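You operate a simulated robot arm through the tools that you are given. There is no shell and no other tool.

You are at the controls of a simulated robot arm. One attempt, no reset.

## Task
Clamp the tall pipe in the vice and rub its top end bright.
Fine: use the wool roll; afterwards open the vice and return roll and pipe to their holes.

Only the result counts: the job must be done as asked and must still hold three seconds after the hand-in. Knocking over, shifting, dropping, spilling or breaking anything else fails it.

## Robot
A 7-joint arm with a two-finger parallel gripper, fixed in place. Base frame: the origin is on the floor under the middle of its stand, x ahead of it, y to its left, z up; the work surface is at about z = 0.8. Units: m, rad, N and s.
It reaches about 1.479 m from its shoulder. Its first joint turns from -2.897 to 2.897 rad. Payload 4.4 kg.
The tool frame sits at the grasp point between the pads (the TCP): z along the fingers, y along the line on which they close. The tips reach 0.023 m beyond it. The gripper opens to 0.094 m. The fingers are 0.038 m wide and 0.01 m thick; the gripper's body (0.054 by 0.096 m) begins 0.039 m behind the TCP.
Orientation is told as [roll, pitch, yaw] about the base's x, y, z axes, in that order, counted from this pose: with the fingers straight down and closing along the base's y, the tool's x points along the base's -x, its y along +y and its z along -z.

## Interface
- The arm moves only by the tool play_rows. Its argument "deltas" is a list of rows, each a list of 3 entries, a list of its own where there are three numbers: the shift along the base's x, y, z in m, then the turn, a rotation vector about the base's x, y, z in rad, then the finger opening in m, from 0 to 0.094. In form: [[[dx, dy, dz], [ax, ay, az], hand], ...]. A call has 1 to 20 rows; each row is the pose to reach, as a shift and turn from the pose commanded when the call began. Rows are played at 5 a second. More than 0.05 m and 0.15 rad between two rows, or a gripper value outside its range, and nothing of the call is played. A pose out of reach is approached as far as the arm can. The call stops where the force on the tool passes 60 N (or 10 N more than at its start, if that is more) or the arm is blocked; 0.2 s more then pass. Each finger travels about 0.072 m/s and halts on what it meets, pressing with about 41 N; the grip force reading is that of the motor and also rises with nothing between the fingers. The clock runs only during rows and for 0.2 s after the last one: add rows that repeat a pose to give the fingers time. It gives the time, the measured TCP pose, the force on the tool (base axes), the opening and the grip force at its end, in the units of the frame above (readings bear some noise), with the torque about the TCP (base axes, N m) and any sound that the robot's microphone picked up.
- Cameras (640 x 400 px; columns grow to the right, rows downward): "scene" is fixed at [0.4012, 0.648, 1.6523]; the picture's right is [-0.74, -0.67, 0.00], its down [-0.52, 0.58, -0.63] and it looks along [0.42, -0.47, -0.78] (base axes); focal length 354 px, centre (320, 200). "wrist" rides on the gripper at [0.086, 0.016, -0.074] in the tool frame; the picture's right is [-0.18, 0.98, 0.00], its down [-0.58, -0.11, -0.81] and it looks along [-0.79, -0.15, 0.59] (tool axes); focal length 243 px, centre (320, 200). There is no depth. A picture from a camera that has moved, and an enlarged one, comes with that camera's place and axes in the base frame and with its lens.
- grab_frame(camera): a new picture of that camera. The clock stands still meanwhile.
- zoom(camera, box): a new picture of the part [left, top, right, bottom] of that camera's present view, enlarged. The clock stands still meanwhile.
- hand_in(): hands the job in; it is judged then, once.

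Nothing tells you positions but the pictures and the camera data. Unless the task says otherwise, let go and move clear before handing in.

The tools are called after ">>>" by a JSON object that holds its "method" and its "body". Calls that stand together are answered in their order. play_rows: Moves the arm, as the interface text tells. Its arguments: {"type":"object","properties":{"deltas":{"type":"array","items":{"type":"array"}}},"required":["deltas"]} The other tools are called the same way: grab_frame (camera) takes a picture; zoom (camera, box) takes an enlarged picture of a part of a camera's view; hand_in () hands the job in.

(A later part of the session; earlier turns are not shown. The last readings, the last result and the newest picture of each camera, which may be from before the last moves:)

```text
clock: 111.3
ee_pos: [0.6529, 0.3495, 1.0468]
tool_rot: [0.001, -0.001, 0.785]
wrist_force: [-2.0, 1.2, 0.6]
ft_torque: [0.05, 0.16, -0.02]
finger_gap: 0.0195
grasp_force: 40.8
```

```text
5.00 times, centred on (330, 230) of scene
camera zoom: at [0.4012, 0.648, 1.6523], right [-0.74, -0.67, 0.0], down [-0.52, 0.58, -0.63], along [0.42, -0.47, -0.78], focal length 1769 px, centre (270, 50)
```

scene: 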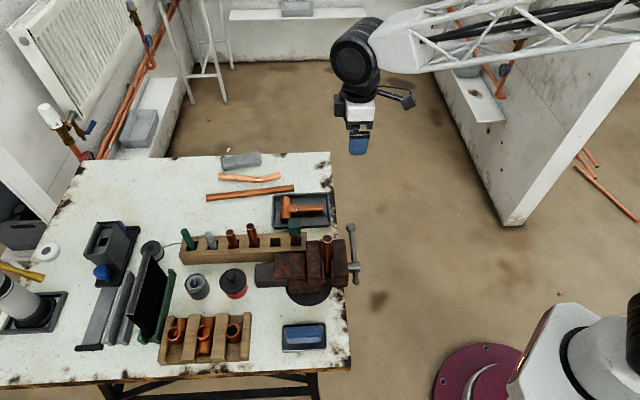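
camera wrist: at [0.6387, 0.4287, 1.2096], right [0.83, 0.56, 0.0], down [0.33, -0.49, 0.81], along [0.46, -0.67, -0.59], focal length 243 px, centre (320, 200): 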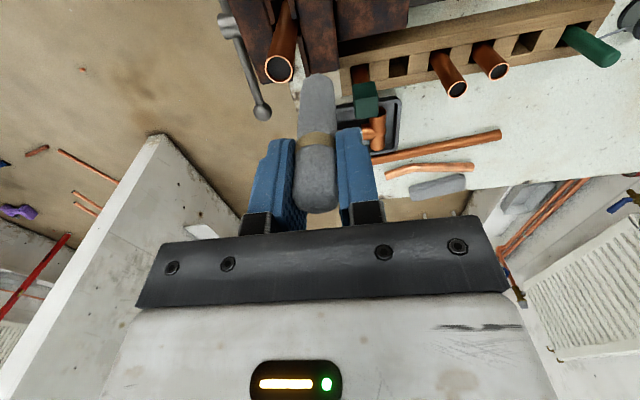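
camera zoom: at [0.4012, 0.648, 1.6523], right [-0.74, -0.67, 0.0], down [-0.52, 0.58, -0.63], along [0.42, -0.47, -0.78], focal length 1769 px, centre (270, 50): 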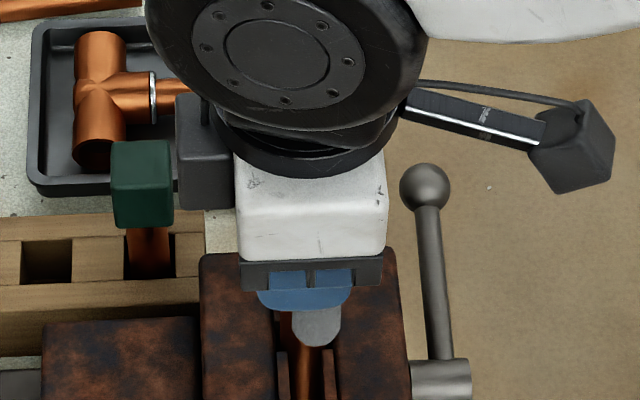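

The second quarter (facing −A/+B) is now bright, so the brightening works by quadrants. I'll back off, rise, and approach from the −y side for the third quarter.

>>> {"method": "play_rows", "body": {"deltas": [[[-0.004, 0.004, 0.0], [0, 0, 0], 0.01], [[-0.004, 0.004, 0.04], [0, 0, -0.1], 0.01], [[-0.004, 0.004, 0.08], [0, 0, -0.22], 0.01], [[0.0, -0.01, 0.08], [0, 0, -0.35], 0.01], [[0.006, -0.025, 0.08], [0, 0, -0.48], 0.01], [[0.012, -0.04, 0.08], [0, 0, -0.61], 0.01], [[0.0178, -0.0446, 0.08], [0, 0, -0.74], 0.01], [[0.0178, -0.0446, 0.05], [0, 0, -0.7854], 0.01], [[0.0178, -0.0446, 0.02], [0, 0, -0.7854], 0.01], [[0.0178, -0.0446, 0.0], [0, 0, -0.7854], 0.01], [[0.0178, -0.0446, 0.0], [0, 0, -0.7854], 0.01]]}}

>>> {"method": "zoom", "body": {"camera": "wrist", "box": [220, 40, 420, 200]}}

>>> {"method": "zoom", "body": {"camera": "scene", "box": [290, 190, 370, 270]}}

```text
clock: 113.7
ee_pos: [0.6718, 0.3058, 1.044]
tool_rot: [-0.001, 0.001, -0.001]
wrist_force: [0.0, 0.3, 0.3]
ft_torque: [0.01, -0.01, 0.0]
finger_gap: 0.0192
grasp_force: 40.3
```

```text
2.50 times, centred on (320, 120) of wrist
camera zoom: at [0.5857, 0.3207, 1.1194], right [0.18, 0.98, 0.0], down [0.58, -0.11, 0.81], along [0.79, -0.15, -0.59], focal length 606 px, centre (320, 400)
```

zoom: 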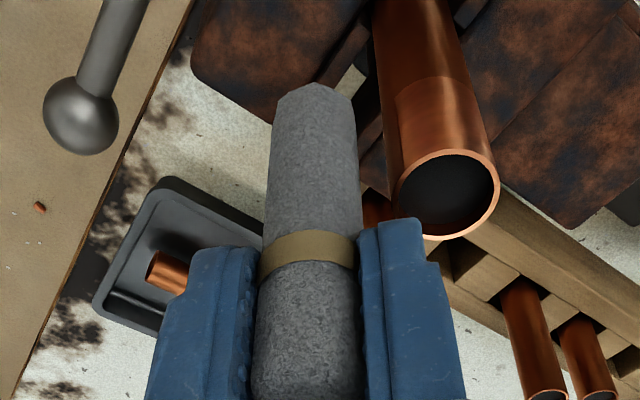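

```text
5.00 times, centred on (330, 230) of scene
camera zoom: at [0.4012, 0.648, 1.6523], right [-0.74, -0.67, 0.0], down [-0.52, 0.58, -0.63], along [0.42, -0.47, -0.78], focal length 1769 px, centre (270, 50)
```

zoom: 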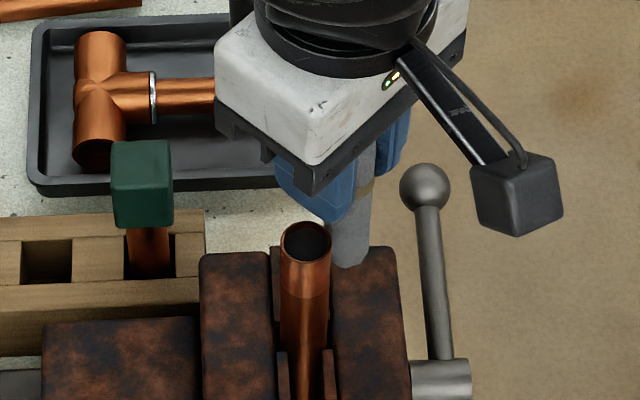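

The whole near face is bright now. I'll creep in from this side for the third quarter.

>>> {"method": "play_rows", "body": {"deltas": [[[0.0, 0.003, 0], [0, 0, 0], 0.01], [[0.0, 0.006, 0], [0, 0, 0], 0.01], [[0.0, 0.007, 0], [0, 0, 0], 0.01], [[0.0, 0.007, 0], [0, 0, 0], 0.01]]}}

```text
clock: 114.7
ee_pos: [0.672, 0.3119, 1.0445]
tool_rot: [0.0, 0.0, 0.0]
wrist_force: [0.1, -1.5, 0.0]
ft_torque: [-0.11, 0.02, -0.01]
finger_gap: 0.0192
grasp_force: 41.2
```

>>> {"method": "play_rows", "body": {"deltas": [[[0.0, 0.0006, 0], [0, 0, 0], 0.01], [[0.0, 0.0006, 0], [0, 0, 0], 0.01]]}}

```text
clock: 115.3
ee_pos: [0.6727, 0.3131, 1.0456]
tool_rot: [0.001, -0.001, -0.001]
wrist_force: [0.9, -3.6, 0.3]
ft_torque: [-0.29, -0.03, -0.01]
finger_gap: 0.0194
grasp_force: 40.5
```

>>> {"method": "play_rows", "body": {"deltas": [[[0, 0.0004, 0.015], [0, 0, 0], 0.01], [[0, 0.0004, 0.03], [0, 0, 0], 0.01], [[0, 0.0004, 0.015], [0, 0, 0], 0.01], [[0, 0.0004, 0.0], [0, 0, 0], 0.01], [[0, 0.0004, 0.015], [0, 0, 0], 0.01], [[0, 0.0004, 0.03], [0, 0, 0], 0.01], [[0, 0.0004, 0.015], [0, 0, 0], 0.01], [[0, 0.0004, 0.0], [0, 0, 0], 0.01], [[0, 0.0004, 0.015], [0, 0, 0], 0.01], [[0, 0.0004, 0.03], [0, 0, 0], 0.01], [[0, 0.0004, 0.015], [0, 0, 0], 0.01], [[0, 0.0004, 0.0], [0, 0, 0], 0.01]]}}

>>> {"method": "zoom", "body": {"camera": "wrist", "box": [220, 40, 420, 200]}}

```text
clock: 117.9
ee_pos: [0.6715, 0.3133, 1.0455]
tool_rot: [0.001, 0.0, -0.001]
wrist_force: [0.3, -4.3, 0.8]
ft_torque: [-0.29, 0.09, 0.05]
finger_gap: 0.0193
grasp_force: 41.0
```

```text
2.50 times, centred on (320, 120) of wrist
camera zoom: at [0.5853, 0.3285, 1.12], right [0.18, 0.98, 0.0], down [0.58, -0.11, 0.81], along [0.79, -0.15, -0.59], focal length 606 px, centre (320, 400)
```

zoom: 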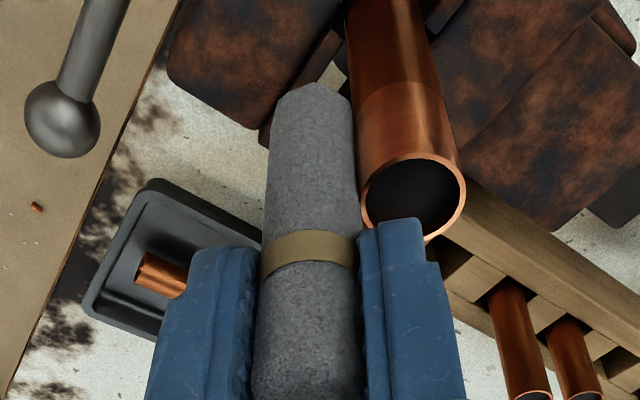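

Three quarters are bright. I'll move to the +x side for the last quarter.

>>> {"method": "play_rows", "body": {"deltas": [[[0, -0.005, 0.0], [0, 0, 0], 0.01], [[0, -0.005, 0.04], [0, 0, 0.1], 0.01], [[0, -0.005, 0.08], [0, 0, 0.24], 0.01], [[0.005, 0.0, 0.08], [0, 0, 0.38], 0.01], [[0.01, 0.008, 0.08], [0, 0, 0.52], 0.01], [[0.015, 0.016, 0.08], [0, 0, 0.66], 0.01], [[0.0206, 0.0243, 0.08], [0, 0, 0.8], 0.01], [[0.0206, 0.0243, 0.08], [0, 0, 0.94], 0.01], [[0.0206, 0.0243, 0.08], [0, 0, 1.08], 0.01], [[0.0206, 0.0243, 0.08], [0, 0, 1.22], 0.01], [[0.0206, 0.0243, 0.08], [0, 0, 1.36], 0.01], [[0.0206, 0.0243, 0.08], [0, 0, 1.5], 0.01], [[0.0206, 0.0243, 0.05], [0, 0, 1.5708], 0.01], [[0.0206, 0.0243, 0.02], [0, 0, 1.5708], 0.01], [[0.0206, 0.0243, 0.0], [0, 0, 1.5708], 0.01], [[0.0206, 0.0243, 0.0], [0, 0, 1.5708], 0.01]]}}

>>> {"method": "zoom", "body": {"camera": "wrist", "box": [220, 40, 420, 200]}}

>>> {"method": "zoom", "body": {"camera": "scene", "box": [290, 190, 370, 270]}}

```text
clock: 121.3
ee_pos: [0.6929, 0.3375, 1.0453]
tool_rot: [0.0, 0.0, 1.571]
wrist_force: [0.8, 0.5, -0.4]
ft_torque: [0.0, 0.01, -0.04]
finger_gap: 0.0193
grasp_force: 40.6
```

```text
2.50 times, centred on (320, 120) of wrist
camera zoom: at [0.6765, 0.2501, 1.1193], right [-0.98, 0.18, 0.0], down [0.11, 0.58, 0.81], along [0.15, 0.79, -0.59], focal length 606 px, centre (320, 400)
```

zoom: 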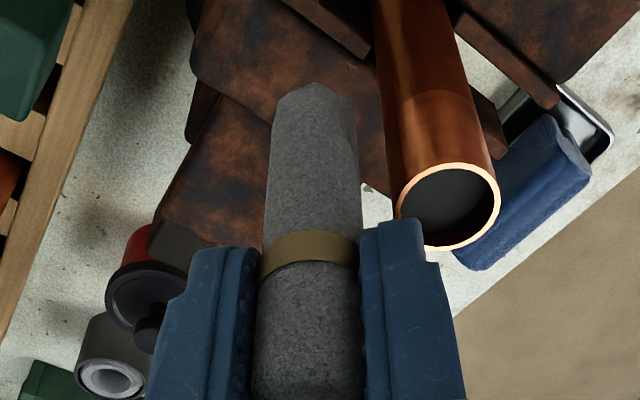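

```text
5.00 times, centred on (330, 230) of scene
camera zoom: at [0.4012, 0.648, 1.6523], right [-0.74, -0.67, 0.0], down [-0.52, 0.58, -0.63], along [0.42, -0.47, -0.78], focal length 1769 px, centre (270, 50)
```

zoom: 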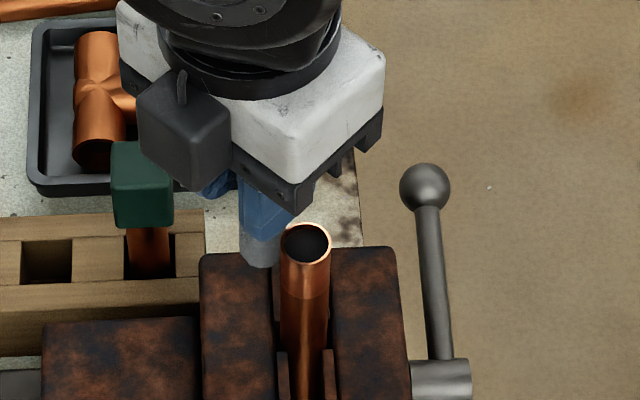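

>>> {"method": "play_rows", "body": {"deltas": [[[-0.003, 0.0, 0], [0, 0, 0], 0.01], [[-0.006, 0.0, 0], [0, 0, 0], 0.01], [[-0.007, 0.0, 0], [0, 0, 0], 0.01], [[-0.007, 0.0, 0], [0, 0, 0], 0.01]]}}

```text
clock: 122.3
ee_pos: [0.6855, 0.3367, 1.0447]
tool_rot: [-0.002, 0.0, 1.571]
wrist_force: [4.4, -0.9, 0.4]
ft_torque: [-0.03, -0.24, 0.0]
finger_gap: 0.0194
grasp_force: 40.6
```

Contact at 4.4 N on the last quarter. Stroking.

>>> {"method": "play_rows", "body": {"deltas": [[[-0.0002, 0, 0.015], [0, 0, 0], 0.01], [[-0.0002, 0, 0.03], [0, 0, 0], 0.01], [[-0.0002, 0, 0.015], [0, 0, 0], 0.01], [[-0.0002, 0, 0.0], [0, 0, 0], 0.01], [[-0.0002, 0, 0.015], [0, 0, 0], 0.01], [[-0.0002, 0, 0.03], [0, 0, 0], 0.01], [[-0.0002, 0, 0.015], [0, 0, 0], 0.01], [[-0.0002, 0, 0.0], [0, 0, 0], 0.01], [[-0.0002, 0, 0.015], [0, 0, 0], 0.01], [[-0.0002, 0, 0.03], [0, 0, 0], 0.01], [[-0.0002, 0, 0.015], [0, 0, 0], 0.01], [[-0.0002, 0, 0.0], [0, 0, 0], 0.01], [[-0.0002, 0, 0.015], [0, 0, 0], 0.01], [[-0.0002, 0, 0.03], [0, 0, 0], 0.01], [[-0.0002, 0, 0.015], [0, 0, 0], 0.01], [[-0.0002, 0, 0.0], [0, 0, 0], 0.01]]}}

>>> {"method": "zoom", "body": {"camera": "wrist", "box": [220, 40, 420, 200]}}

```text
clock: 125.7
ee_pos: [0.6848, 0.3374, 1.0455]
tool_rot: [0.0, -0.001, 1.572]
wrist_force: [1.6, -0.8, 0.8]
ft_torque: [0.01, -0.13, 0.03]
finger_gap: 0.0191
grasp_force: 40.9
```

```text
2.50 times, centred on (320, 120) of wrist
camera zoom: at [0.6692, 0.25, 1.1195], right [-0.98, 0.18, 0.0], down [0.11, 0.58, 0.81], along [0.15, 0.79, -0.59], focal length 606 px, centre (320, 400)
```

zoom: 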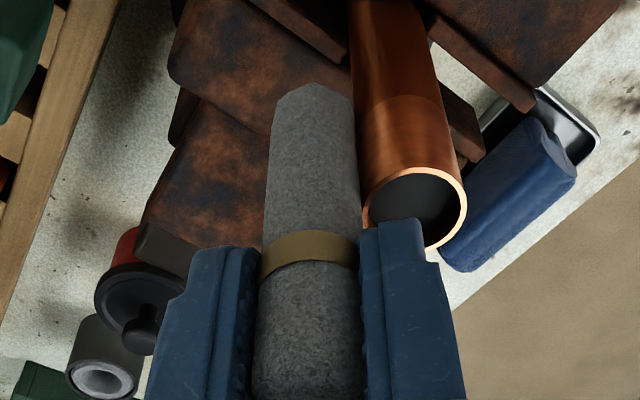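

The contact faded slightly toward the end, so I'll back off and inspect the +x side of the pipe from a different angle.

>>> {"method": "play_rows", "body": {"deltas": [[[0.005, 0, 0.0], [0, 0, 0], 0.01], [[0.01, 0, 0.03], [0, 0, 0.1], 0.01], [[0.02, 0, 0.055], [0, 0, 0.22], 0.01], [[0.05, 0, 0.055], [0, 0, 0.34], 0.01], [[0.08, 0, 0.055], [0, 0, 0.46], 0.01], [[0.1, -0.002, 0.055], [0, 0, 0.58], 0.01], [[0.116, -0.005, 0.055], [0, 0, 0.7], 0.01], [[0.116, -0.005, 0.055], [0, 0, 0.7854], 0.01], [[0.116, -0.005, 0.055], [0, 0, 0.7854], 0.01]]}}

>>> {"method": "grab_frame", "body": {"camera": "wrist"}}

>>> {"method": "zoom", "body": {"camera": "wrist", "box": [390, 100, 490, 200]}}

>>> {"method": "zoom", "body": {"camera": "scene", "box": [290, 200, 370, 280]}}

```text
clock: 127.7
ee_pos: [0.8015, 0.3325, 1.1002]
tool_rot: [0.0, 0.001, 2.358]
wrist_force: [-0.1, -0.5, 0.0]
ft_torque: [0.01, 0.04, -0.01]
finger_gap: 0.0191
grasp_force: 41.4
```

```text
taken
camera wrist: at [0.851, 0.2593, 1.1752], right [-0.82, -0.57, 0.0], down [-0.33, 0.49, 0.81], along [-0.46, 0.66, -0.59], focal length 243 px, centre (320, 200)
```

wrist: 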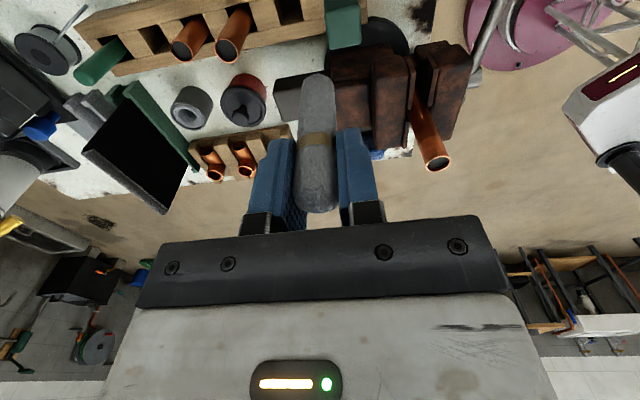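

```text
4.00 times, centred on (440, 150) of wrist
camera zoom: at [0.851, 0.2593, 1.1752], right [-0.82, -0.57, 0.0], down [-0.33, 0.49, 0.81], along [-0.46, 0.66, -0.59], focal length 970 px, centre (-160, 400)
```

zoom: 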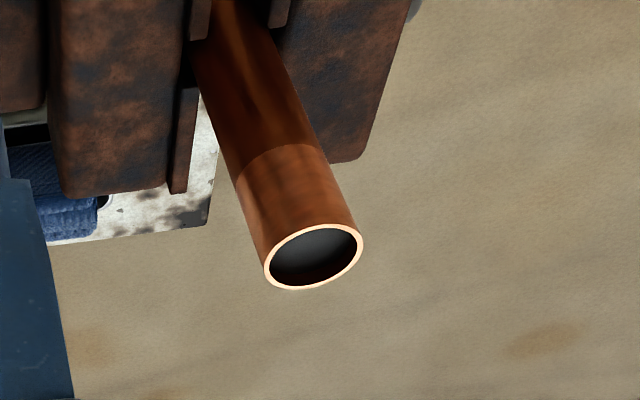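

```text
5.00 times, centred on (330, 240) of scene
camera zoom: at [0.4012, 0.648, 1.6523], right [-0.74, -0.67, 0.0], down [-0.52, 0.58, -0.63], along [0.42, -0.47, -0.78], focal length 1769 px, centre (270, 0)
```

zoom: 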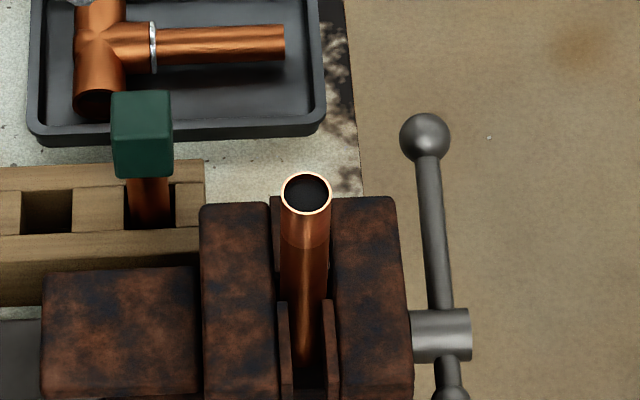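

The top band now looks bright on this side as well. I'll zoom in closer to check it is uniform.

>>> {"method": "zoom", "body": {"camera": "wrist", "box": [405, 120, 455, 180]}}

>>> {"method": "zoom", "body": {"camera": "scene", "box": [315, 225, 350, 260]}}

```text
6.67 times, centred on (430, 150) of wrist
camera zoom: at [0.851, 0.2593, 1.1752], right [-0.82, -0.57, 0.0], down [-0.33, 0.49, 0.81], along [-0.46, 0.66, -0.59], focal length 1618 px, centre (-413, 533)
```

zoom: 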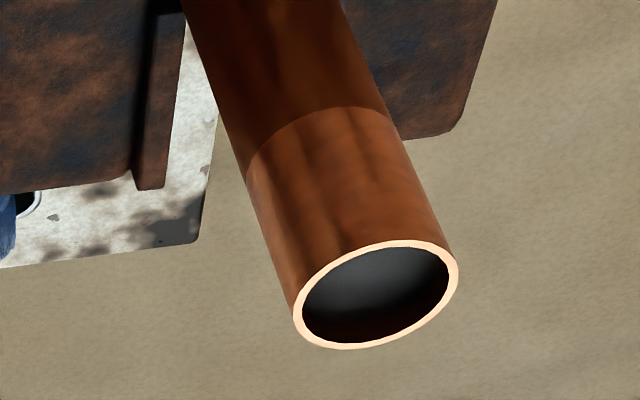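

```text
11.43 times, centred on (332, 242) of scene
camera zoom: at [0.4012, 0.648, 1.6523], right [-0.74, -0.67, 0.0], down [-0.52, 0.58, -0.63], along [0.42, -0.47, -0.78], focal length 4043 px, centre (177, -286)
```

zoom: 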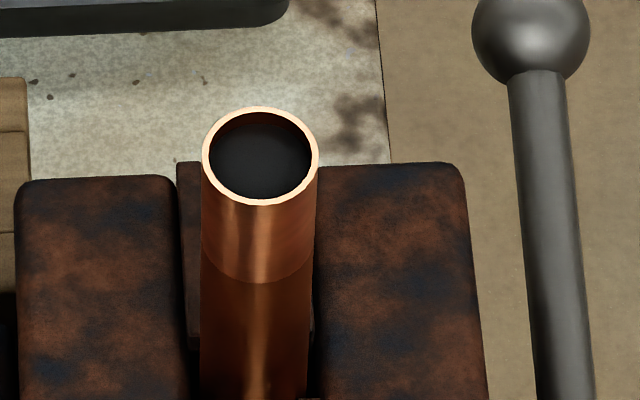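

The band is present all around. To be sure it's fully bright, I'll give each quarter more strokes, starting again with this last one at slightly firmer pressure.

>>> {"method": "play_rows", "body": {"deltas": [[[-0.02, 0.001, 0], [0, 0, -0.12], 0.01], [[-0.05, 0.003, 0], [0, 0, -0.24], 0.01], [[-0.08, 0.005, 0], [0, 0, -0.36], 0.01], [[-0.1, 0.005, 0], [0, 0, -0.48], 0.01], [[-0.108, 0.005, 0], [0, 0, -0.6], 0.01], [[-0.108, 0.005, 0], [0, 0, -0.72], 0.01], [[-0.108, 0.005, -0.02], [0, 0, -0.7854], 0.01], [[-0.108, 0.005, -0.055], [0, 0, -0.7854], 0.01], [[-0.112, 0.005, -0.055], [0, 0, -0.7854], 0.01], [[-0.115, 0.005, -0.055], [0, 0, -0.7854], 0.01], [[-0.1164, 0.005, -0.055], [0, 0, -0.7854], 0.01], [[-0.1164, 0.005, -0.055], [0, 0, -0.7854], 0.01]]}}

```text
clock: 130.3
ee_pos: [0.6832, 0.3364, 1.0459]
tool_rot: [-0.002, 0.001, 1.571]
wrist_force: [6.0, -0.7, -1.5]
ft_torque: [0.03, -0.39, 0.03]
finger_gap: 0.0195
grasp_force: 41.1
```

>>> {"method": "play_rows", "body": {"deltas": [[[0, 0, 0.016], [0, 0, 0], 0.01], [[0, 0, 0.032], [0, 0, 0], 0.01], [[0, 0, 0.016], [0, 0, 0], 0.01], [[0, 0, 0.0], [0, 0, 0], 0.01], [[0, 0, 0.016], [0, 0, 0], 0.01], [[0, 0, 0.032], [0, 0, 0], 0.01], [[0, 0, 0.016], [0, 0, 0], 0.01], [[0, 0, 0.0], [0, 0, 0], 0.01], [[-0.0003, 0, 0.016], [0, 0, 0], 0.01], [[-0.0003, 0, 0.032], [0, 0, 0], 0.01], [[-0.0003, 0, 0.016], [0, 0, 0], 0.01], [[-0.0003, 0, 0.0], [0, 0, 0], 0.01], [[-0.0003, 0, 0.016], [0, 0, 0], 0.01], [[-0.0003, 0, 0.032], [0, 0, 0], 0.01], [[-0.0003, 0, 0.016], [0, 0, 0], 0.01], [[-0.0003, 0, 0.0], [0, 0, 0], 0.01]]}}

>>> {"method": "zoom", "body": {"camera": "scene", "box": [315, 225, 350, 260]}}

>>> {"method": "zoom", "body": {"camera": "wrist", "box": [220, 40, 420, 200]}}

```text
clock: 133.7
ee_pos: [0.6843, 0.3373, 1.0465]
tool_rot: [-0.001, -0.001, 1.572]
wrist_force: [5.3, 0.3, 0.8]
ft_torque: [0.01, -0.38, 0.03]
finger_gap: 0.0193
grasp_force: 40.9
```

```text
11.43 times, centred on (332, 242) of scene
camera zoom: at [0.4012, 0.648, 1.6523], right [-0.74, -0.67, 0.0], down [-0.52, 0.58, -0.63], along [0.42, -0.47, -0.78], focal length 4043 px, centre (177, -286)
```

zoom: 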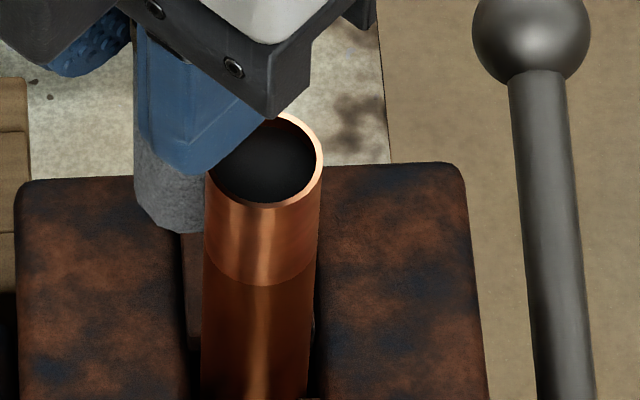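

```text
2.50 times, centred on (320, 120) of wrist
camera zoom: at [0.6684, 0.2504, 1.1206], right [-0.98, 0.18, 0.0], down [0.11, 0.58, 0.81], along [0.15, 0.79, -0.59], focal length 606 px, centre (320, 400)
```

zoom: 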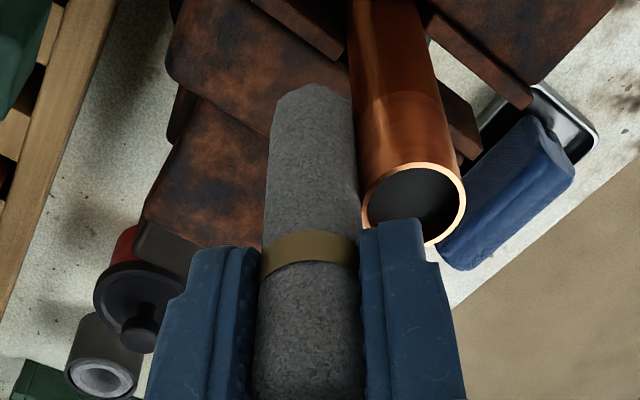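

Now more strokes on the −x side (second quarter), crossing over the top of the pipe.

>>> {"method": "play_rows", "body": {"deltas": [[[0.006, 0, 0.0], [0, 0, 0], 0.01], [[0.006, 0, 0.04], [0, 0, 0], 0.01], [[0.006, 0, 0.08], [0, 0, 0], 0.01], [[-0.02, 0, 0.085], [0, 0, 0], 0.01], [[-0.046, 0, 0.085], [0, 0, 0], 0.01], [[-0.046, 0, 0.045], [0, 0, 0], 0.01], [[-0.046, 0, 0.0], [0, 0, 0], 0.01], [[-0.042, 0, 0.0], [0, 0, 0], 0.01], [[-0.0395, 0, 0.0], [0, 0, 0], 0.01], [[-0.0395, 0, 0.0], [0, 0, 0], 0.01]]}}

```text
clock: 135.9
ee_pos: [0.6444, 0.3378, 1.0455]
tool_rot: [0.001, -0.001, 1.571]
wrist_force: [-3.2, -1.0, -0.9]
ft_torque: [-0.03, 0.15, -0.02]
finger_gap: 0.0194
grasp_force: 41.3
```

>>> {"method": "play_rows", "body": {"deltas": [[[0.0002, 0, 0.016], [0, 0, 0], 0.01], [[0.0002, 0, 0.032], [0, 0, 0], 0.01], [[0.0002, 0, 0.016], [0, 0, 0], 0.01], [[0.0002, 0, 0.0], [0, 0, 0], 0.01], [[0.0003, 0, 0.016], [0, 0, 0], 0.01], [[0.0003, 0, 0.032], [0, 0, 0], 0.01], [[0.0003, 0, 0.016], [0, 0, 0], 0.01], [[0.0003, 0, 0.0], [0, 0, 0], 0.01], [[0.0004, 0, 0.016], [0, 0, 0], 0.01], [[0.0004, 0, 0.032], [0, 0, 0], 0.01], [[0.0004, 0, 0.016], [0, 0, 0], 0.01], [[0.0004, 0, 0.0], [0, 0, 0], 0.01], [[0.0005, 0, 0.016], [0, 0, 0], 0.01], [[0.0005, 0, 0.032], [0, 0, 0], 0.01], [[0.0005, 0, 0.016], [0, 0, 0], 0.01], [[0.0005, 0, 0.0], [0, 0, 0], 0.01]]}}

>>> {"method": "zoom", "body": {"camera": "scene", "box": [315, 225, 350, 260]}}

```text
clock: 139.3
ee_pos: [0.6444, 0.3374, 1.045]
tool_rot: [0.002, -0.001, 1.572]
wrist_force: [-4.9, -0.9, -0.5]
ft_torque: [-0.04, 0.3, 0.0]
finger_gap: 0.0194
grasp_force: 41.0
```

```text
11.43 times, centred on (332, 242) of scene
camera zoom: at [0.4012, 0.648, 1.6523], right [-0.74, -0.67, 0.0], down [-0.52, 0.58, -0.63], along [0.42, -0.47, -0.78], focal length 4043 px, centre (177, -286)
```

zoom: 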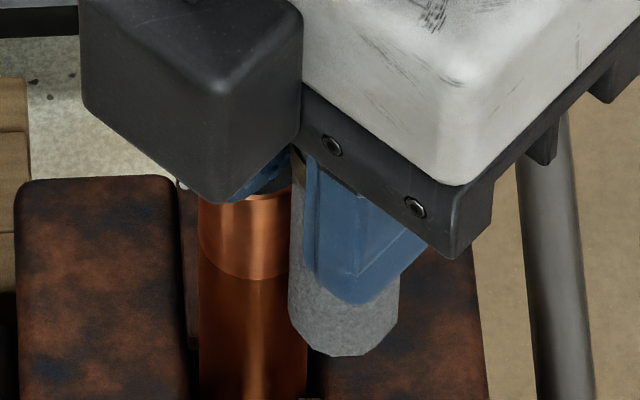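

Next, the +y side (first quarter) once more, with the hand back at yaw 0.

>>> {"method": "play_rows", "body": {"deltas": [[[-0.006, 0, 0.0], [0, 0, 0], 0.01], [[-0.006, 0, 0.04], [0, 0, -0.1], 0.01], [[-0.006, 0.0, 0.08], [0, 0, -0.23], 0.01], [[0.0, 0.005, 0.085], [0, 0, -0.37], 0.01], [[0.005, 0.01, 0.085], [0, 0, -0.51], 0.01], [[0.01, 0.015, 0.085], [0, 0, -0.65], 0.01], [[0.015, 0.02, 0.085], [0, 0, -0.79], 0.01], [[0.02, 0.0208, 0.085], [0, 0, -0.93], 0.01], [[0.0252, 0.0208, 0.085], [0, 0, -1.07], 0.01], [[0.0252, 0.0208, 0.085], [0, 0, -1.21], 0.01], [[0.0252, 0.0208, 0.085], [0, 0, -1.35], 0.01], [[0.0252, 0.0208, 0.085], [0, 0, -1.49], 0.01], [[0.0252, 0.0208, 0.045], [0, 0, -1.5708], 0.01], [[0.0252, 0.0208, 0.0], [0, 0, -1.5708], 0.01], [[0.0252, 0.017, 0.0], [0, 0, -1.5708], 0.01], [[0.0252, 0.0142, 0.0], [0, 0, -1.5708], 0.01], [[0.0252, 0.0142, 0.0], [0, 0, -1.5708], 0.01]]}}

```text
clock: 142.9
ee_pos: [0.6716, 0.3506, 1.0458]
tool_rot: [0.002, -0.003, 0.0]
wrist_force: [0.2, 10.2, 0.8]
ft_torque: [0.69, 0.0, -0.07]
finger_gap: 0.0193
grasp_force: 40.9
```

>>> {"method": "play_rows", "body": {"deltas": [[[0, 0.0003, 0.016], [0, 0, 0], 0.01], [[0, 0.0003, 0.032], [0, 0, 0], 0.01], [[0, 0.0003, 0.016], [0, 0, 0], 0.01], [[0, 0.0003, 0.0], [0, 0, 0], 0.01], [[0, 0.0003, 0.016], [0, 0, 0], 0.01], [[0, 0.0003, 0.032], [0, 0, 0], 0.01], [[0, 0.0003, 0.016], [0, 0, 0], 0.01], [[0, 0.0003, 0.0], [0, 0, 0], 0.01], [[0, 0.0003, 0.016], [0, 0, 0], 0.01], [[0, 0.0003, 0.032], [0, 0, 0], 0.01], [[0, 0.0003, 0.016], [0, 0, 0], 0.01], [[0, 0.0003, 0.0], [0, 0, 0], 0.01]]}}

>>> {"method": "zoom", "body": {"camera": "scene", "box": [315, 225, 350, 260]}}

>>> {"method": "zoom", "body": {"camera": "wrist", "box": [220, 40, 420, 200]}}

```text
clock: 145.5
ee_pos: [0.6708, 0.3535, 1.0455]
tool_rot: [0.002, 0.0, -0.001]
wrist_force: [0.4, 4.1, 0.3]
ft_torque: [0.26, 0.02, -0.04]
finger_gap: 0.0192
grasp_force: 41.0
```

```text
11.43 times, centred on (332, 242) of scene
camera zoom: at [0.4012, 0.648, 1.6523], right [-0.74, -0.67, 0.0], down [-0.52, 0.58, -0.63], along [0.42, -0.47, -0.78], focal length 4043 px, centre (177, -286)
```

zoom: 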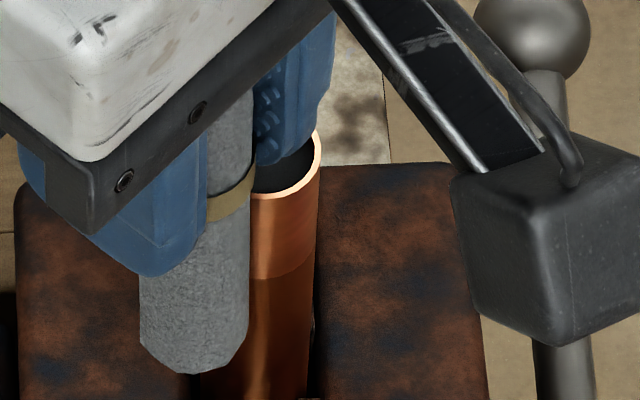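

```text
2.50 times, centred on (320, 120) of wrist
camera zoom: at [0.5839, 0.3682, 1.12], right [0.18, 0.98, 0.0], down [0.58, -0.11, 0.81], along [0.79, -0.15, -0.59], focal length 606 px, centre (320, 400)
```

zoom: 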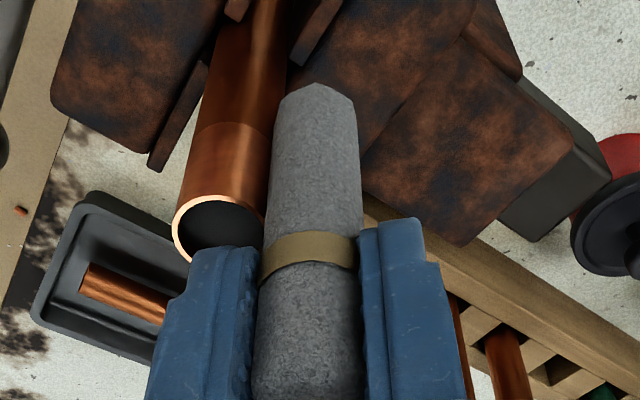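

Now the −y side (third quarter) once more.

>>> {"method": "play_rows", "body": {"deltas": [[[0, 0.006, 0.0], [0, 0, 0], 0.01], [[0, 0.006, 0.04], [0, 0, 0], 0.01], [[0, 0.006, 0.085], [0, 0, 0], 0.01], [[0, -0.02, 0.085], [0, 0, 0], 0.01], [[0, -0.046, 0.085], [0, 0, 0], 0.01], [[0, -0.046, 0.045], [0, 0, 0], 0.01], [[0, -0.046, 0.0], [0, 0, 0], 0.01], [[0, -0.042, 0.0], [0, 0, 0], 0.01], [[0, -0.0395, 0.0], [0, 0, 0], 0.01], [[0, -0.0395, 0.0], [0, 0, 0], 0.01]]}}

```text
clock: 147.7
ee_pos: [0.6709, 0.3128, 1.0451]
tool_rot: [-0.001, 0.0, 0.0]
wrist_force: [-0.3, -4.4, -0.2]
ft_torque: [-0.29, 0.04, 0.07]
finger_gap: 0.0193
grasp_force: 41.0
```

>>> {"method": "play_rows", "body": {"deltas": [[[0, 0.0002, 0.016], [0, 0, 0], 0.01], [[0, 0.0002, 0.032], [0, 0, 0], 0.01], [[0, 0.0002, 0.016], [0, 0, 0], 0.01], [[0, 0.0002, 0.0], [0, 0, 0], 0.01], [[0, 0.0003, 0.016], [0, 0, 0], 0.01], [[0, 0.0003, 0.032], [0, 0, 0], 0.01], [[0, 0.0003, 0.016], [0, 0, 0], 0.01], [[0, 0.0003, 0.0], [0, 0, 0], 0.01], [[0, 0.0004, 0.016], [0, 0, 0], 0.01], [[0, 0.0004, 0.032], [0, 0, 0], 0.01], [[0, 0.0004, 0.016], [0, 0, 0], 0.01], [[0, 0.0004, 0.0], [0, 0, 0], 0.01], [[0, 0.0004, 0.016], [0, 0, 0], 0.01], [[0, 0.0004, 0.032], [0, 0, 0], 0.01], [[0, 0.0004, 0.016], [0, 0, 0], 0.01], [[0, 0.0004, 0.0], [0, 0, 0], 0.01]]}}

>>> {"method": "zoom", "body": {"camera": "wrist", "box": [220, 40, 420, 200]}}

>>> {"method": "zoom", "body": {"camera": "scene", "box": [315, 225, 350, 260]}}

```text
clock: 151.1
ee_pos: [0.6714, 0.3121, 1.0457]
tool_rot: [0.002, -0.001, 0.0]
wrist_force: [-1.3, -2.8, -1.1]
ft_torque: [-0.12, 0.02, 0.04]
finger_gap: 0.0194
grasp_force: 41.0
```

```text
2.50 times, centred on (320, 120) of wrist
camera zoom: at [0.5844, 0.3279, 1.1202], right [0.18, 0.98, 0.0], down [0.58, -0.11, 0.81], along [0.79, -0.15, -0.59], focal length 606 px, centre (320, 400)
```

zoom: 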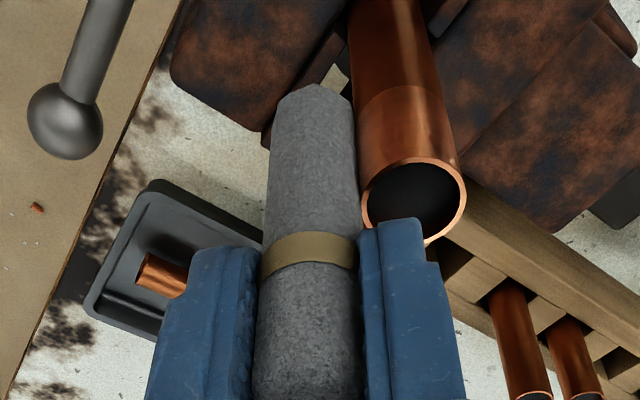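

```text
11.43 times, centred on (332, 242) of scene
camera zoom: at [0.4012, 0.648, 1.6523], right [-0.74, -0.67, 0.0], down [-0.52, 0.58, -0.63], along [0.42, -0.47, -0.78], focal length 4043 px, centre (177, -286)
```

zoom: 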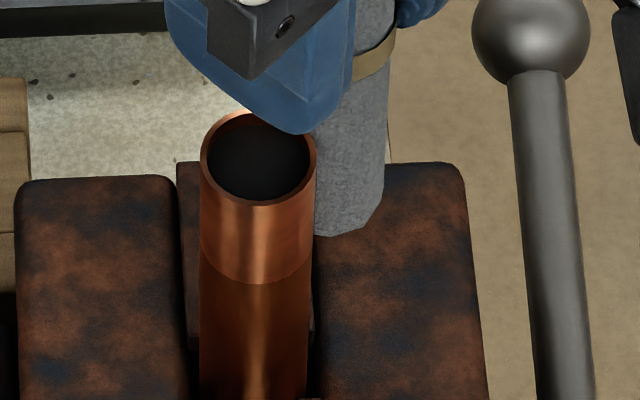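

The band is bright and looks saturated all round. I'll back off and return the roll to its hole using the same pose I picked it up with (yaw 0.351 at (0.9507, 0.4713)).

>>> {"method": "play_rows", "body": {"deltas": [[[0, -0.006, 0.0], [0, 0, 0], 0.01], [[0, -0.008, 0.04], [0, 0, 0], 0.01], [[0, -0.008, 0.09], [0, 0, 0.04], 0.01], [[0.04, 0.015, 0.09], [0, 0, 0.08], 0.01], [[0.08, 0.035, 0.09], [0, 0, 0.12], 0.01], [[0.12, 0.06, 0.09], [0, 0, 0.16], 0.01], [[0.16, 0.08, 0.09], [0, 0, 0.2], 0.01], [[0.2, 0.11, 0.09], [0, 0, 0.25], 0.01], [[0.24, 0.135, 0.09], [0, 0, 0.3], 0.01], [[0.2799, 0.1584, 0.09], [0, 0, 0.351], 0.01], [[0.2799, 0.1584, 0.09], [0, 0, 0.351], 0.01]]}}

>>> {"method": "grab_frame", "body": {"camera": "wrist"}}

>>> {"method": "zoom", "body": {"camera": "scene", "box": [160, 130, 300, 270]}}

```text
clock: 153.5
ee_pos: [0.9511, 0.4715, 1.1355]
tool_rot: [0.001, 0.0, 0.35]
wrist_force: [-1.1, 0.0, -0.6]
ft_torque: [0.02, 0.01, 0.0]
finger_gap: 0.0193
grasp_force: 40.7
```

```text
taken
camera wrist: at [0.864, 0.4568, 1.2101], right [-0.17, 0.99, 0.0], down [0.58, 0.1, 0.81], along [0.8, 0.13, -0.59], focal length 243 px, centre (320, 200)
```

wrist: 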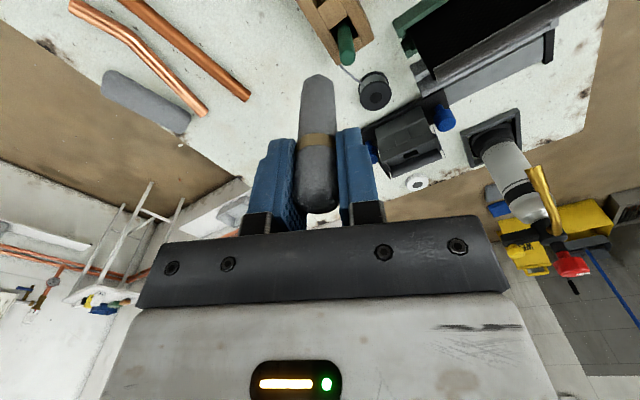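

```text
2.86 times, centred on (230, 200) of scene
camera zoom: at [0.4012, 0.648, 1.6523], right [-0.74, -0.67, 0.0], down [-0.52, 0.58, -0.63], along [0.42, -0.47, -0.78], focal length 1011 px, centre (577, 200)
```

zoom: 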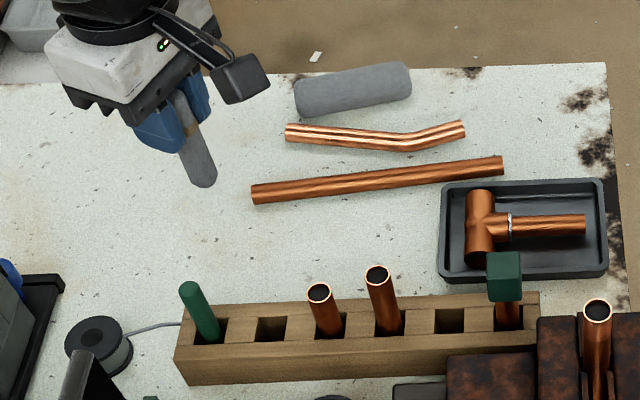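

The view matches the moment of lift-out exactly. I'll descend to just above the hole and check.

>>> {"method": "play_rows", "body": {"deltas": [[[0, 0, -0.04], [0, 0, 0], 0.01], [[0, 0, -0.08], [0, 0, 0], 0.01], [[0, 0, -0.12], [0, 0, 0], 0.01], [[0, 0, -0.16], [0, 0, 0], 0.01], [[0, 0, -0.185], [0, 0, 0], 0.01], [[0, 0, -0.185], [0, 0, 0], 0.01]]}}

>>> {"method": "zoom", "body": {"camera": "wrist", "box": [240, 20, 400, 180]}}

>>> {"method": "zoom", "body": {"camera": "scene", "box": [170, 190, 270, 270]}}

```text
clock: 154.9
ee_pos: [0.9505, 0.4719, 0.9499]
tool_rot: [0.001, 0.001, 0.351]
wrist_force: [0.9, 0.1, -0.2]
ft_torque: [0.01, 0.02, -0.03]
finger_gap: 0.0189
grasp_force: 41.7
```

```text
2.50 times, centred on (320, 100) of wrist
camera zoom: at [0.8638, 0.4561, 1.025], right [-0.17, 0.99, 0.0], down [0.58, 0.1, 0.81], along [0.8, 0.13, -0.59], focal length 606 px, centre (320, 450)
```

zoom: 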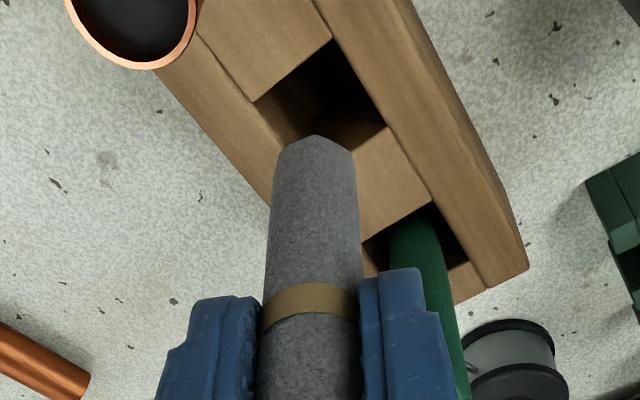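

```text
5.00 times, centred on (220, 230) of scene
camera zoom: at [0.4012, 0.648, 1.6523], right [-0.74, -0.67, 0.0], down [-0.52, 0.58, -0.63], along [0.42, -0.47, -0.78], focal length 1769 px, centre (820, 50)
```

zoom: 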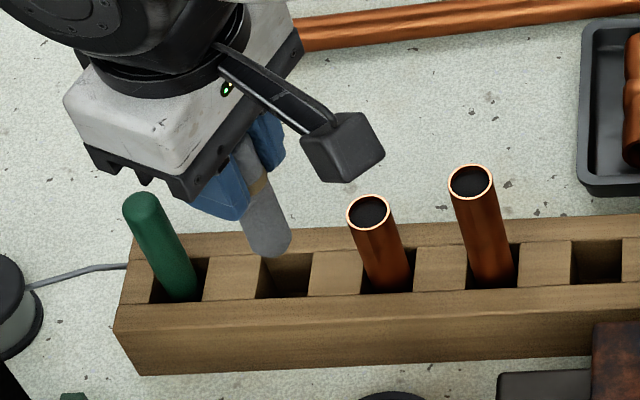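

The hole is about 25 mm square, centred near (0.943, 0.470), and the tilted roll's lower end is right over it, as it was when lifted. I'll lower it in slowly.

>>> {"method": "play_rows", "body": {"deltas": [[[0, 0, -0.008], [0, 0, 0], 0.01], [[0, 0, -0.016], [0, 0, 0], 0.01], [[0, 0, -0.024], [0, 0, 0], 0.01], [[0, 0, -0.032], [0, 0, 0], 0.01], [[0, 0, -0.032], [0, 0, 0], 0.01]]}}

>>> {"method": "zoom", "body": {"camera": "wrist", "box": [240, 20, 400, 180]}}

```text
clock: 156.1
ee_pos: [0.9505, 0.471, 0.919]
tool_rot: [-0.001, 0.001, 0.351]
wrist_force: [-0.2, 0.2, -0.5]
ft_torque: [0.03, 0.0, 0.01]
finger_gap: 0.0194
grasp_force: 41.1
```

```text
2.50 times, centred on (320, 100) of wrist
camera zoom: at [0.8639, 0.456, 0.9933], right [-0.17, 0.99, 0.0], down [0.58, 0.1, 0.81], along [0.8, 0.13, -0.59], focal length 606 px, centre (320, 450)
```

zoom: 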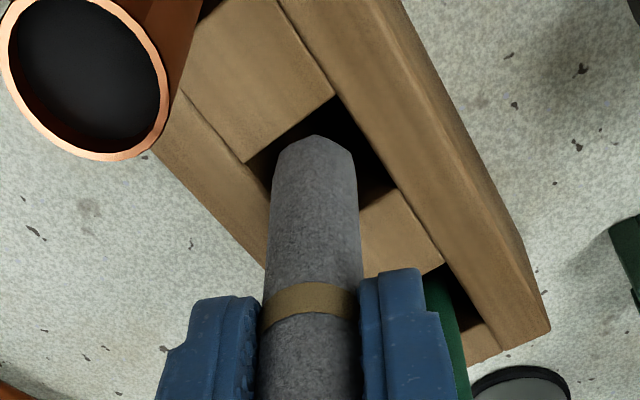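

It has entered the hole with no force. Continuing down to the original grasp height.

>>> {"method": "play_rows", "body": {"deltas": [[[0, 0, -0.008], [0, 0, 0], 0.01], [[0, 0, -0.016], [0, 0, 0], 0.01], [[0, 0, -0.024], [0, 0, 0], 0.01], [[0, 0, -0.03], [0, 0, 0], 0.01], [[0, 0, -0.03], [0, 0, 0], 0.01]]}}

```text
clock: 157.3
ee_pos: [0.9498, 0.4702, 0.8878]
tool_rot: [0.001, 0.0, 0.352]
wrist_force: [0.5, 0.4, -0.1]
ft_torque: [0.01, 0.01, 0.04]
finger_gap: 0.0193
grasp_force: 40.8
```

>>> {"method": "play_rows", "body": {"deltas": [[[0, 0, -0.0015], [0, 0, 0], 0.01], [[0, 0, -0.003], [0, 0, 0], 0.01], [[0, 0, -0.003], [0, 0, 0], 0.01]]}}

```text
clock: 158.1
ee_pos: [0.9497, 0.4713, 0.8859]
tool_rot: [0.0, 0.0, 0.35]
wrist_force: [-0.7, 0.4, -1.0]
ft_torque: [0.0, -0.03, 0.01]
finger_gap: 0.0191
grasp_force: 41.0
```

Back at the original height with no load. Releasing the roll and rising clear.

>>> {"method": "play_rows", "body": {"deltas": [[[0, 0, 0], [0, 0, 0], 0.024], [[0, 0, 0], [0, 0, 0], 0.035], [[0, 0, 0], [0, 0, 0], 0.05], [[0, 0, 0], [0, 0, 0], 0.05], [[0, 0, 0.03], [0, 0, 0], 0.05], [[0, 0, 0.07], [0, 0, 0], 0.05], [[0, 0, 0.11], [0, 0, 0], 0.06], [[0, 0, 0.15], [0, 0, 0], 0.08], [[0, 0, 0.2], [0, 0, 0], 0.094], [[0, 0, 0.2], [0, 0, 0], 0.094]]}}

>>> {"method": "zoom", "body": {"camera": "scene", "box": [160, 190, 300, 280]}}

>>> {"method": "grab_frame", "body": {"camera": "wrist"}}

```text
clock: 160.3
ee_pos: [0.9506, 0.4693, 1.0858]
tool_rot: [0.001, 0.0, 0.35]
wrist_force: [0.3, 0.2, 0.5]
ft_torque: [0.0, 0.01, 0.01]
finger_gap: 0.094
grasp_force: 0.1
```

```text
4.44 times, centred on (230, 235) of scene
camera zoom: at [0.4012, 0.648, 1.6523], right [-0.74, -0.67, 0.0], down [-0.52, 0.58, -0.63], along [0.42, -0.47, -0.78], focal length 1572 px, centre (720, 44)
```

zoom: 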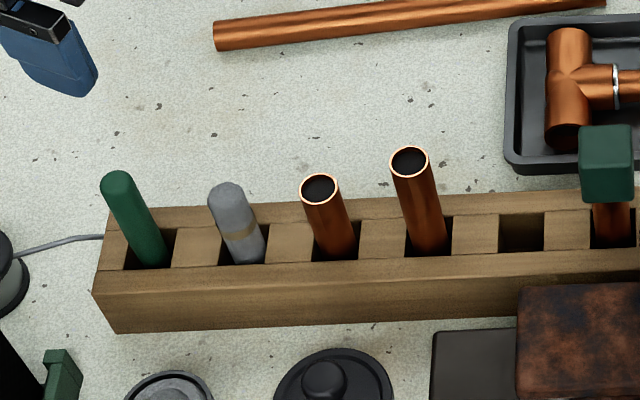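

```text
taken
camera wrist: at [0.864, 0.4551, 1.1597], right [-0.17, 0.99, 0.0], down [0.58, 0.1, 0.81], along [0.8, 0.13, -0.59], focal length 243 px, centre (320, 200)
```

wrist: 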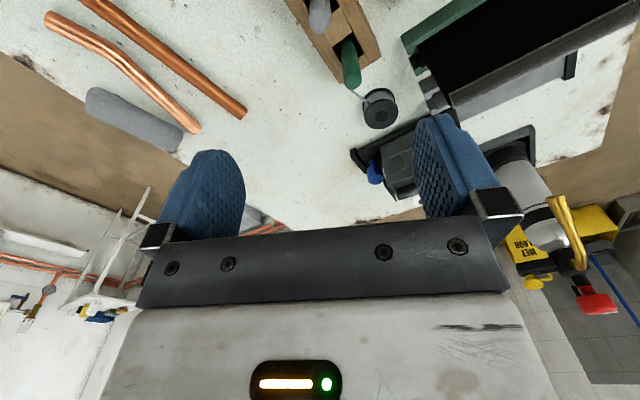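

The roll is back in its hole. Next I open the vice: I'll travel back to the far side of the handle, reversing my exit path.

>>> {"method": "play_rows", "body": {"deltas": [[[0, 0, 0.03], [0, 0, 0], 0.08], [[-0.01, -0.016, 0.0645], [0, 0, 0.06], 0.07], [[-0.035, -0.055, 0.0645], [0, 0, 0.12], 0.06], [[-0.06, -0.093, 0.0645], [0, 0, 0.18], 0.06], [[-0.085, -0.131, 0.0645], [0, 0, 0.24], 0.06], [[-0.11, -0.17, 0.0645], [0, 0, 0.3], 0.06], [[-0.135, -0.209, 0.0645], [0, 0, 0.36], 0.06], [[-0.16, -0.248, 0.0645], [0, 0, 0.41], 0.06], [[-0.185, -0.287, 0.0645], [0, 0, 0.434], 0.06], [[-0.2035, -0.3185, 0.0645], [0, 0, 0.434], 0.06], [[-0.2035, -0.3185, 0.0645], [0, 0, 0.434], 0.06]]}}

>>> {"method": "zoom", "body": {"camera": "scene", "box": [280, 190, 400, 290]}}

```text
clock: 162.7
ee_pos: [0.7465, 0.1534, 1.15]
tool_rot: [0.0, 0.0, 0.787]
wrist_force: [-0.5, -0.5, -0.3]
ft_torque: [0.03, 0.01, 0.01]
finger_gap: 0.0601
grasp_force: 0.1
```

```text
4.00 times, centred on (340, 240) of scene
camera zoom: at [0.4012, 0.648, 1.6523], right [-0.74, -0.67, 0.0], down [-0.52, 0.58, -0.63], along [0.42, -0.47, -0.78], focal length 1415 px, centre (240, 40)
```

zoom: 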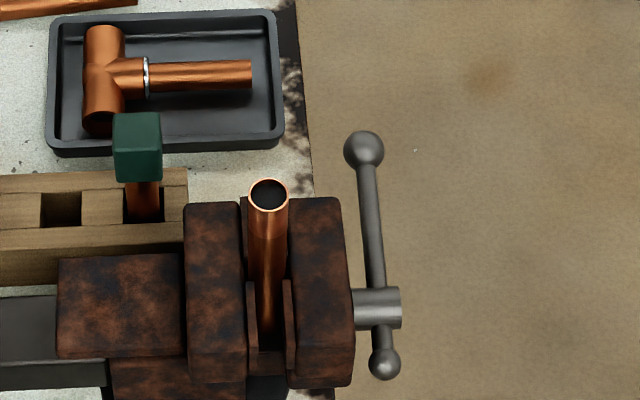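

>>> {"method": "play_rows", "body": {"deltas": [[[0, -0.0, 0], [0.096, 0.096, 0], 0.06], [[0, -0.0, 0], [0.192, 0.192, 0], 0.06], [[0, -0.0, 0], [0.288, 0.288, 0], 0.06], [[0, -0.0, 0], [0.384, 0.384, 0], 0.06], [[0, -0.0, -0.02], [0.48, 0.48, 0], 0.06], [[0, -0.0, -0.06], [0.576, 0.576, 0], 0.06], [[0, -0.0, -0.1], [0.672, 0.672, 0], 0.06], [[0, -0.001, -0.14], [0.768, 0.768, 0], 0.06], [[0, -0.001, -0.18], [0.864, 0.864, 0], 0.06], [[0, -0.0015, -0.2185], [0.9596, 0.9596, 0], 0.06], [[0, -0.0015, -0.2185], [0.9596, 0.9596, 0], 0.06]]}}

>>> {"method": "grab_frame", "body": {"camera": "wrist"}}

>>> {"method": "grab_frame", "body": {"camera": "scene"}}

```text
clock: 165.1
ee_pos: [0.7469, 0.1504, 0.9307]
tool_rot: [1.36, -0.001, 0.784]
wrist_force: [0.3, 1.2, 0.0]
ft_torque: [0.01, -0.01, 0.0]
finger_gap: 0.0602
grasp_force: 0.1
```

```text
taken
camera wrist: at [0.7347, 0.0402, 0.962], right [-0.02, 0.28, 0.96], down [0.98, -0.16, 0.06], along [0.17, 0.95, -0.27], focal length 243 px, centre (320, 200)
```

wrist: 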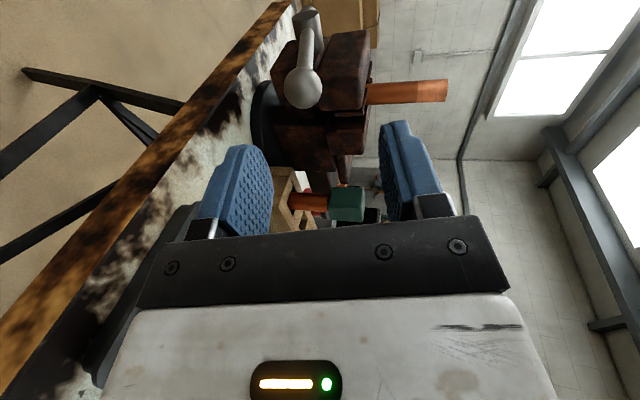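

```text
taken
```

scene: 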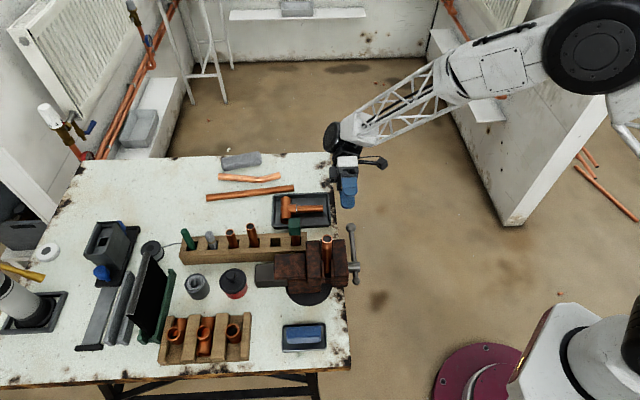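

Same position as when I backed out. Approaching the ball radially.

>>> {"method": "play_rows", "body": {"deltas": [[[-0.015, 0.015, -0.012], [0, 0, 0], 0.06], [[-0.032, 0.032, -0.024], [0, 0, 0], 0.06], [[-0.046, 0.046, -0.029], [0, 0, 0], 0.06], [[-0.0604, 0.0602, -0.0335], [0, 0, 0], 0.06], [[-0.0604, 0.0602, -0.0335], [0, 0, 0], 0.06]]}}

>>> {"method": "grab_frame", "body": {"camera": "wrist"}}

```text
clock: 166.3
ee_pos: [0.6869, 0.2125, 0.8971]
tool_rot: [1.358, 0.0, 0.787]
wrist_force: [-0.1, -0.7, 0.0]
ft_torque: [-0.02, -0.01, -0.02]
finger_gap: 0.0599
grasp_force: 0.0
```

```text
taken
camera wrist: at [0.6747, 0.101, 0.9289], right [-0.02, 0.28, 0.96], down [0.98, -0.16, 0.06], along [0.17, 0.95, -0.27], focal length 243 px, centre (320, 200)
```

wrist: 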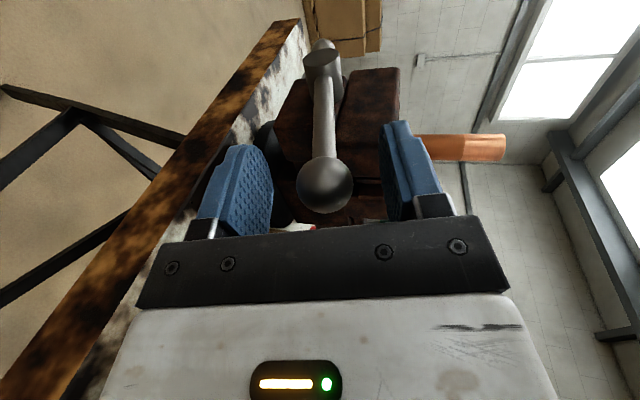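

>>> {"method": "play_rows", "body": {"deltas": [[[0, 0, 0], [0, 0, 0], 0.045], [[0, 0, 0], [0, 0, 0], 0.03], [[0, 0, 0], [0, 0, 0], 0.02], [[0, 0, 0], [0, 0, 0], 0.02]]}}

```text
clock: 167.3
ee_pos: [0.6877, 0.2107, 0.8966]
tool_rot: [1.358, -0.001, 0.785]
wrist_force: [-3.2, 4.0, 19.0]
ft_torque: [-0.06, 0.03, 0.16]
finger_gap: 0.0288
grasp_force: 9.6
```

>>> {"method": "play_rows", "body": {"deltas": [[[0, 0, 0.001], [0, 0, 0], 0.02], [[0, 0, 0.001], [0, 0, 0], 0.02]]}}

```text
clock: 167.9
ee_pos: [0.6853, 0.2116, 0.8994]
tool_rot: [1.357, 0.0, 0.785]
wrist_force: [1.7, 5.8, 15.8]
ft_torque: [-0.01, 0.05, -0.02]
finger_gap: 0.0272
grasp_force: 8.1
```

>>> {"method": "play_rows", "body": {"deltas": [[[0, 0, 0.0005], [0, 0, 0], 0.02], [[0, 0, 0.0005], [0, 0, 0], 0.02], [[0, 0, 0.0005], [0, 0, 0], 0.02]]}}

```text
clock: 168.7
ee_pos: [0.6862, 0.211, 0.8989]
tool_rot: [1.359, -0.001, 0.785]
wrist_force: [4.8, 3.7, 10.7]
ft_torque: [-0.03, -0.05, -0.11]
finger_gap: 0.0262
grasp_force: 44.8
```

Gripped now. I'll turn the handle back in the opening direction, starting gently to break the clamp.

>>> {"method": "play_rows", "body": {"deltas": [[[-0.0006, 0.0006, 0.0044], [-0.0309, -0.0309, 0], 0.02], [[-0.0013, 0.0011, 0.0079], [-0.0555, -0.0555, 0], 0.02], [[-0.0027, 0.0024, 0.0149], [-0.1049, -0.1049, 0], 0.02], [[-0.0045, 0.0041, 0.0216], [-0.1543, -0.1543, 0], 0.02], [[-0.0045, 0.0041, 0.0216], [-0.1543, -0.1543, 0], 0.02]]}}

>>> {"method": "zoom", "body": {"camera": "scene", "box": [290, 200, 390, 280]}}

```text
clock: 169.9
ee_pos: [0.6818, 0.2158, 0.9208]
tool_rot: [1.14, 0.002, 0.785]
wrist_force: [-12.6, 14.2, -8.6]
ft_torque: [-0.06, 0.11, 0.24]
finger_gap: 0.0263
grasp_force: 44.9
```

```text
5.00 times, centred on (340, 240) of scene
camera zoom: at [0.4012, 0.648, 1.6523], right [-0.74, -0.67, 0.0], down [-0.52, 0.58, -0.63], along [0.42, -0.47, -0.78], focal length 1769 px, centre (220, 0)
```

zoom: 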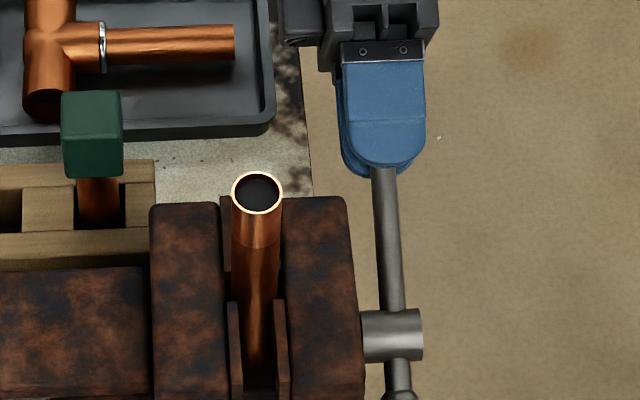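

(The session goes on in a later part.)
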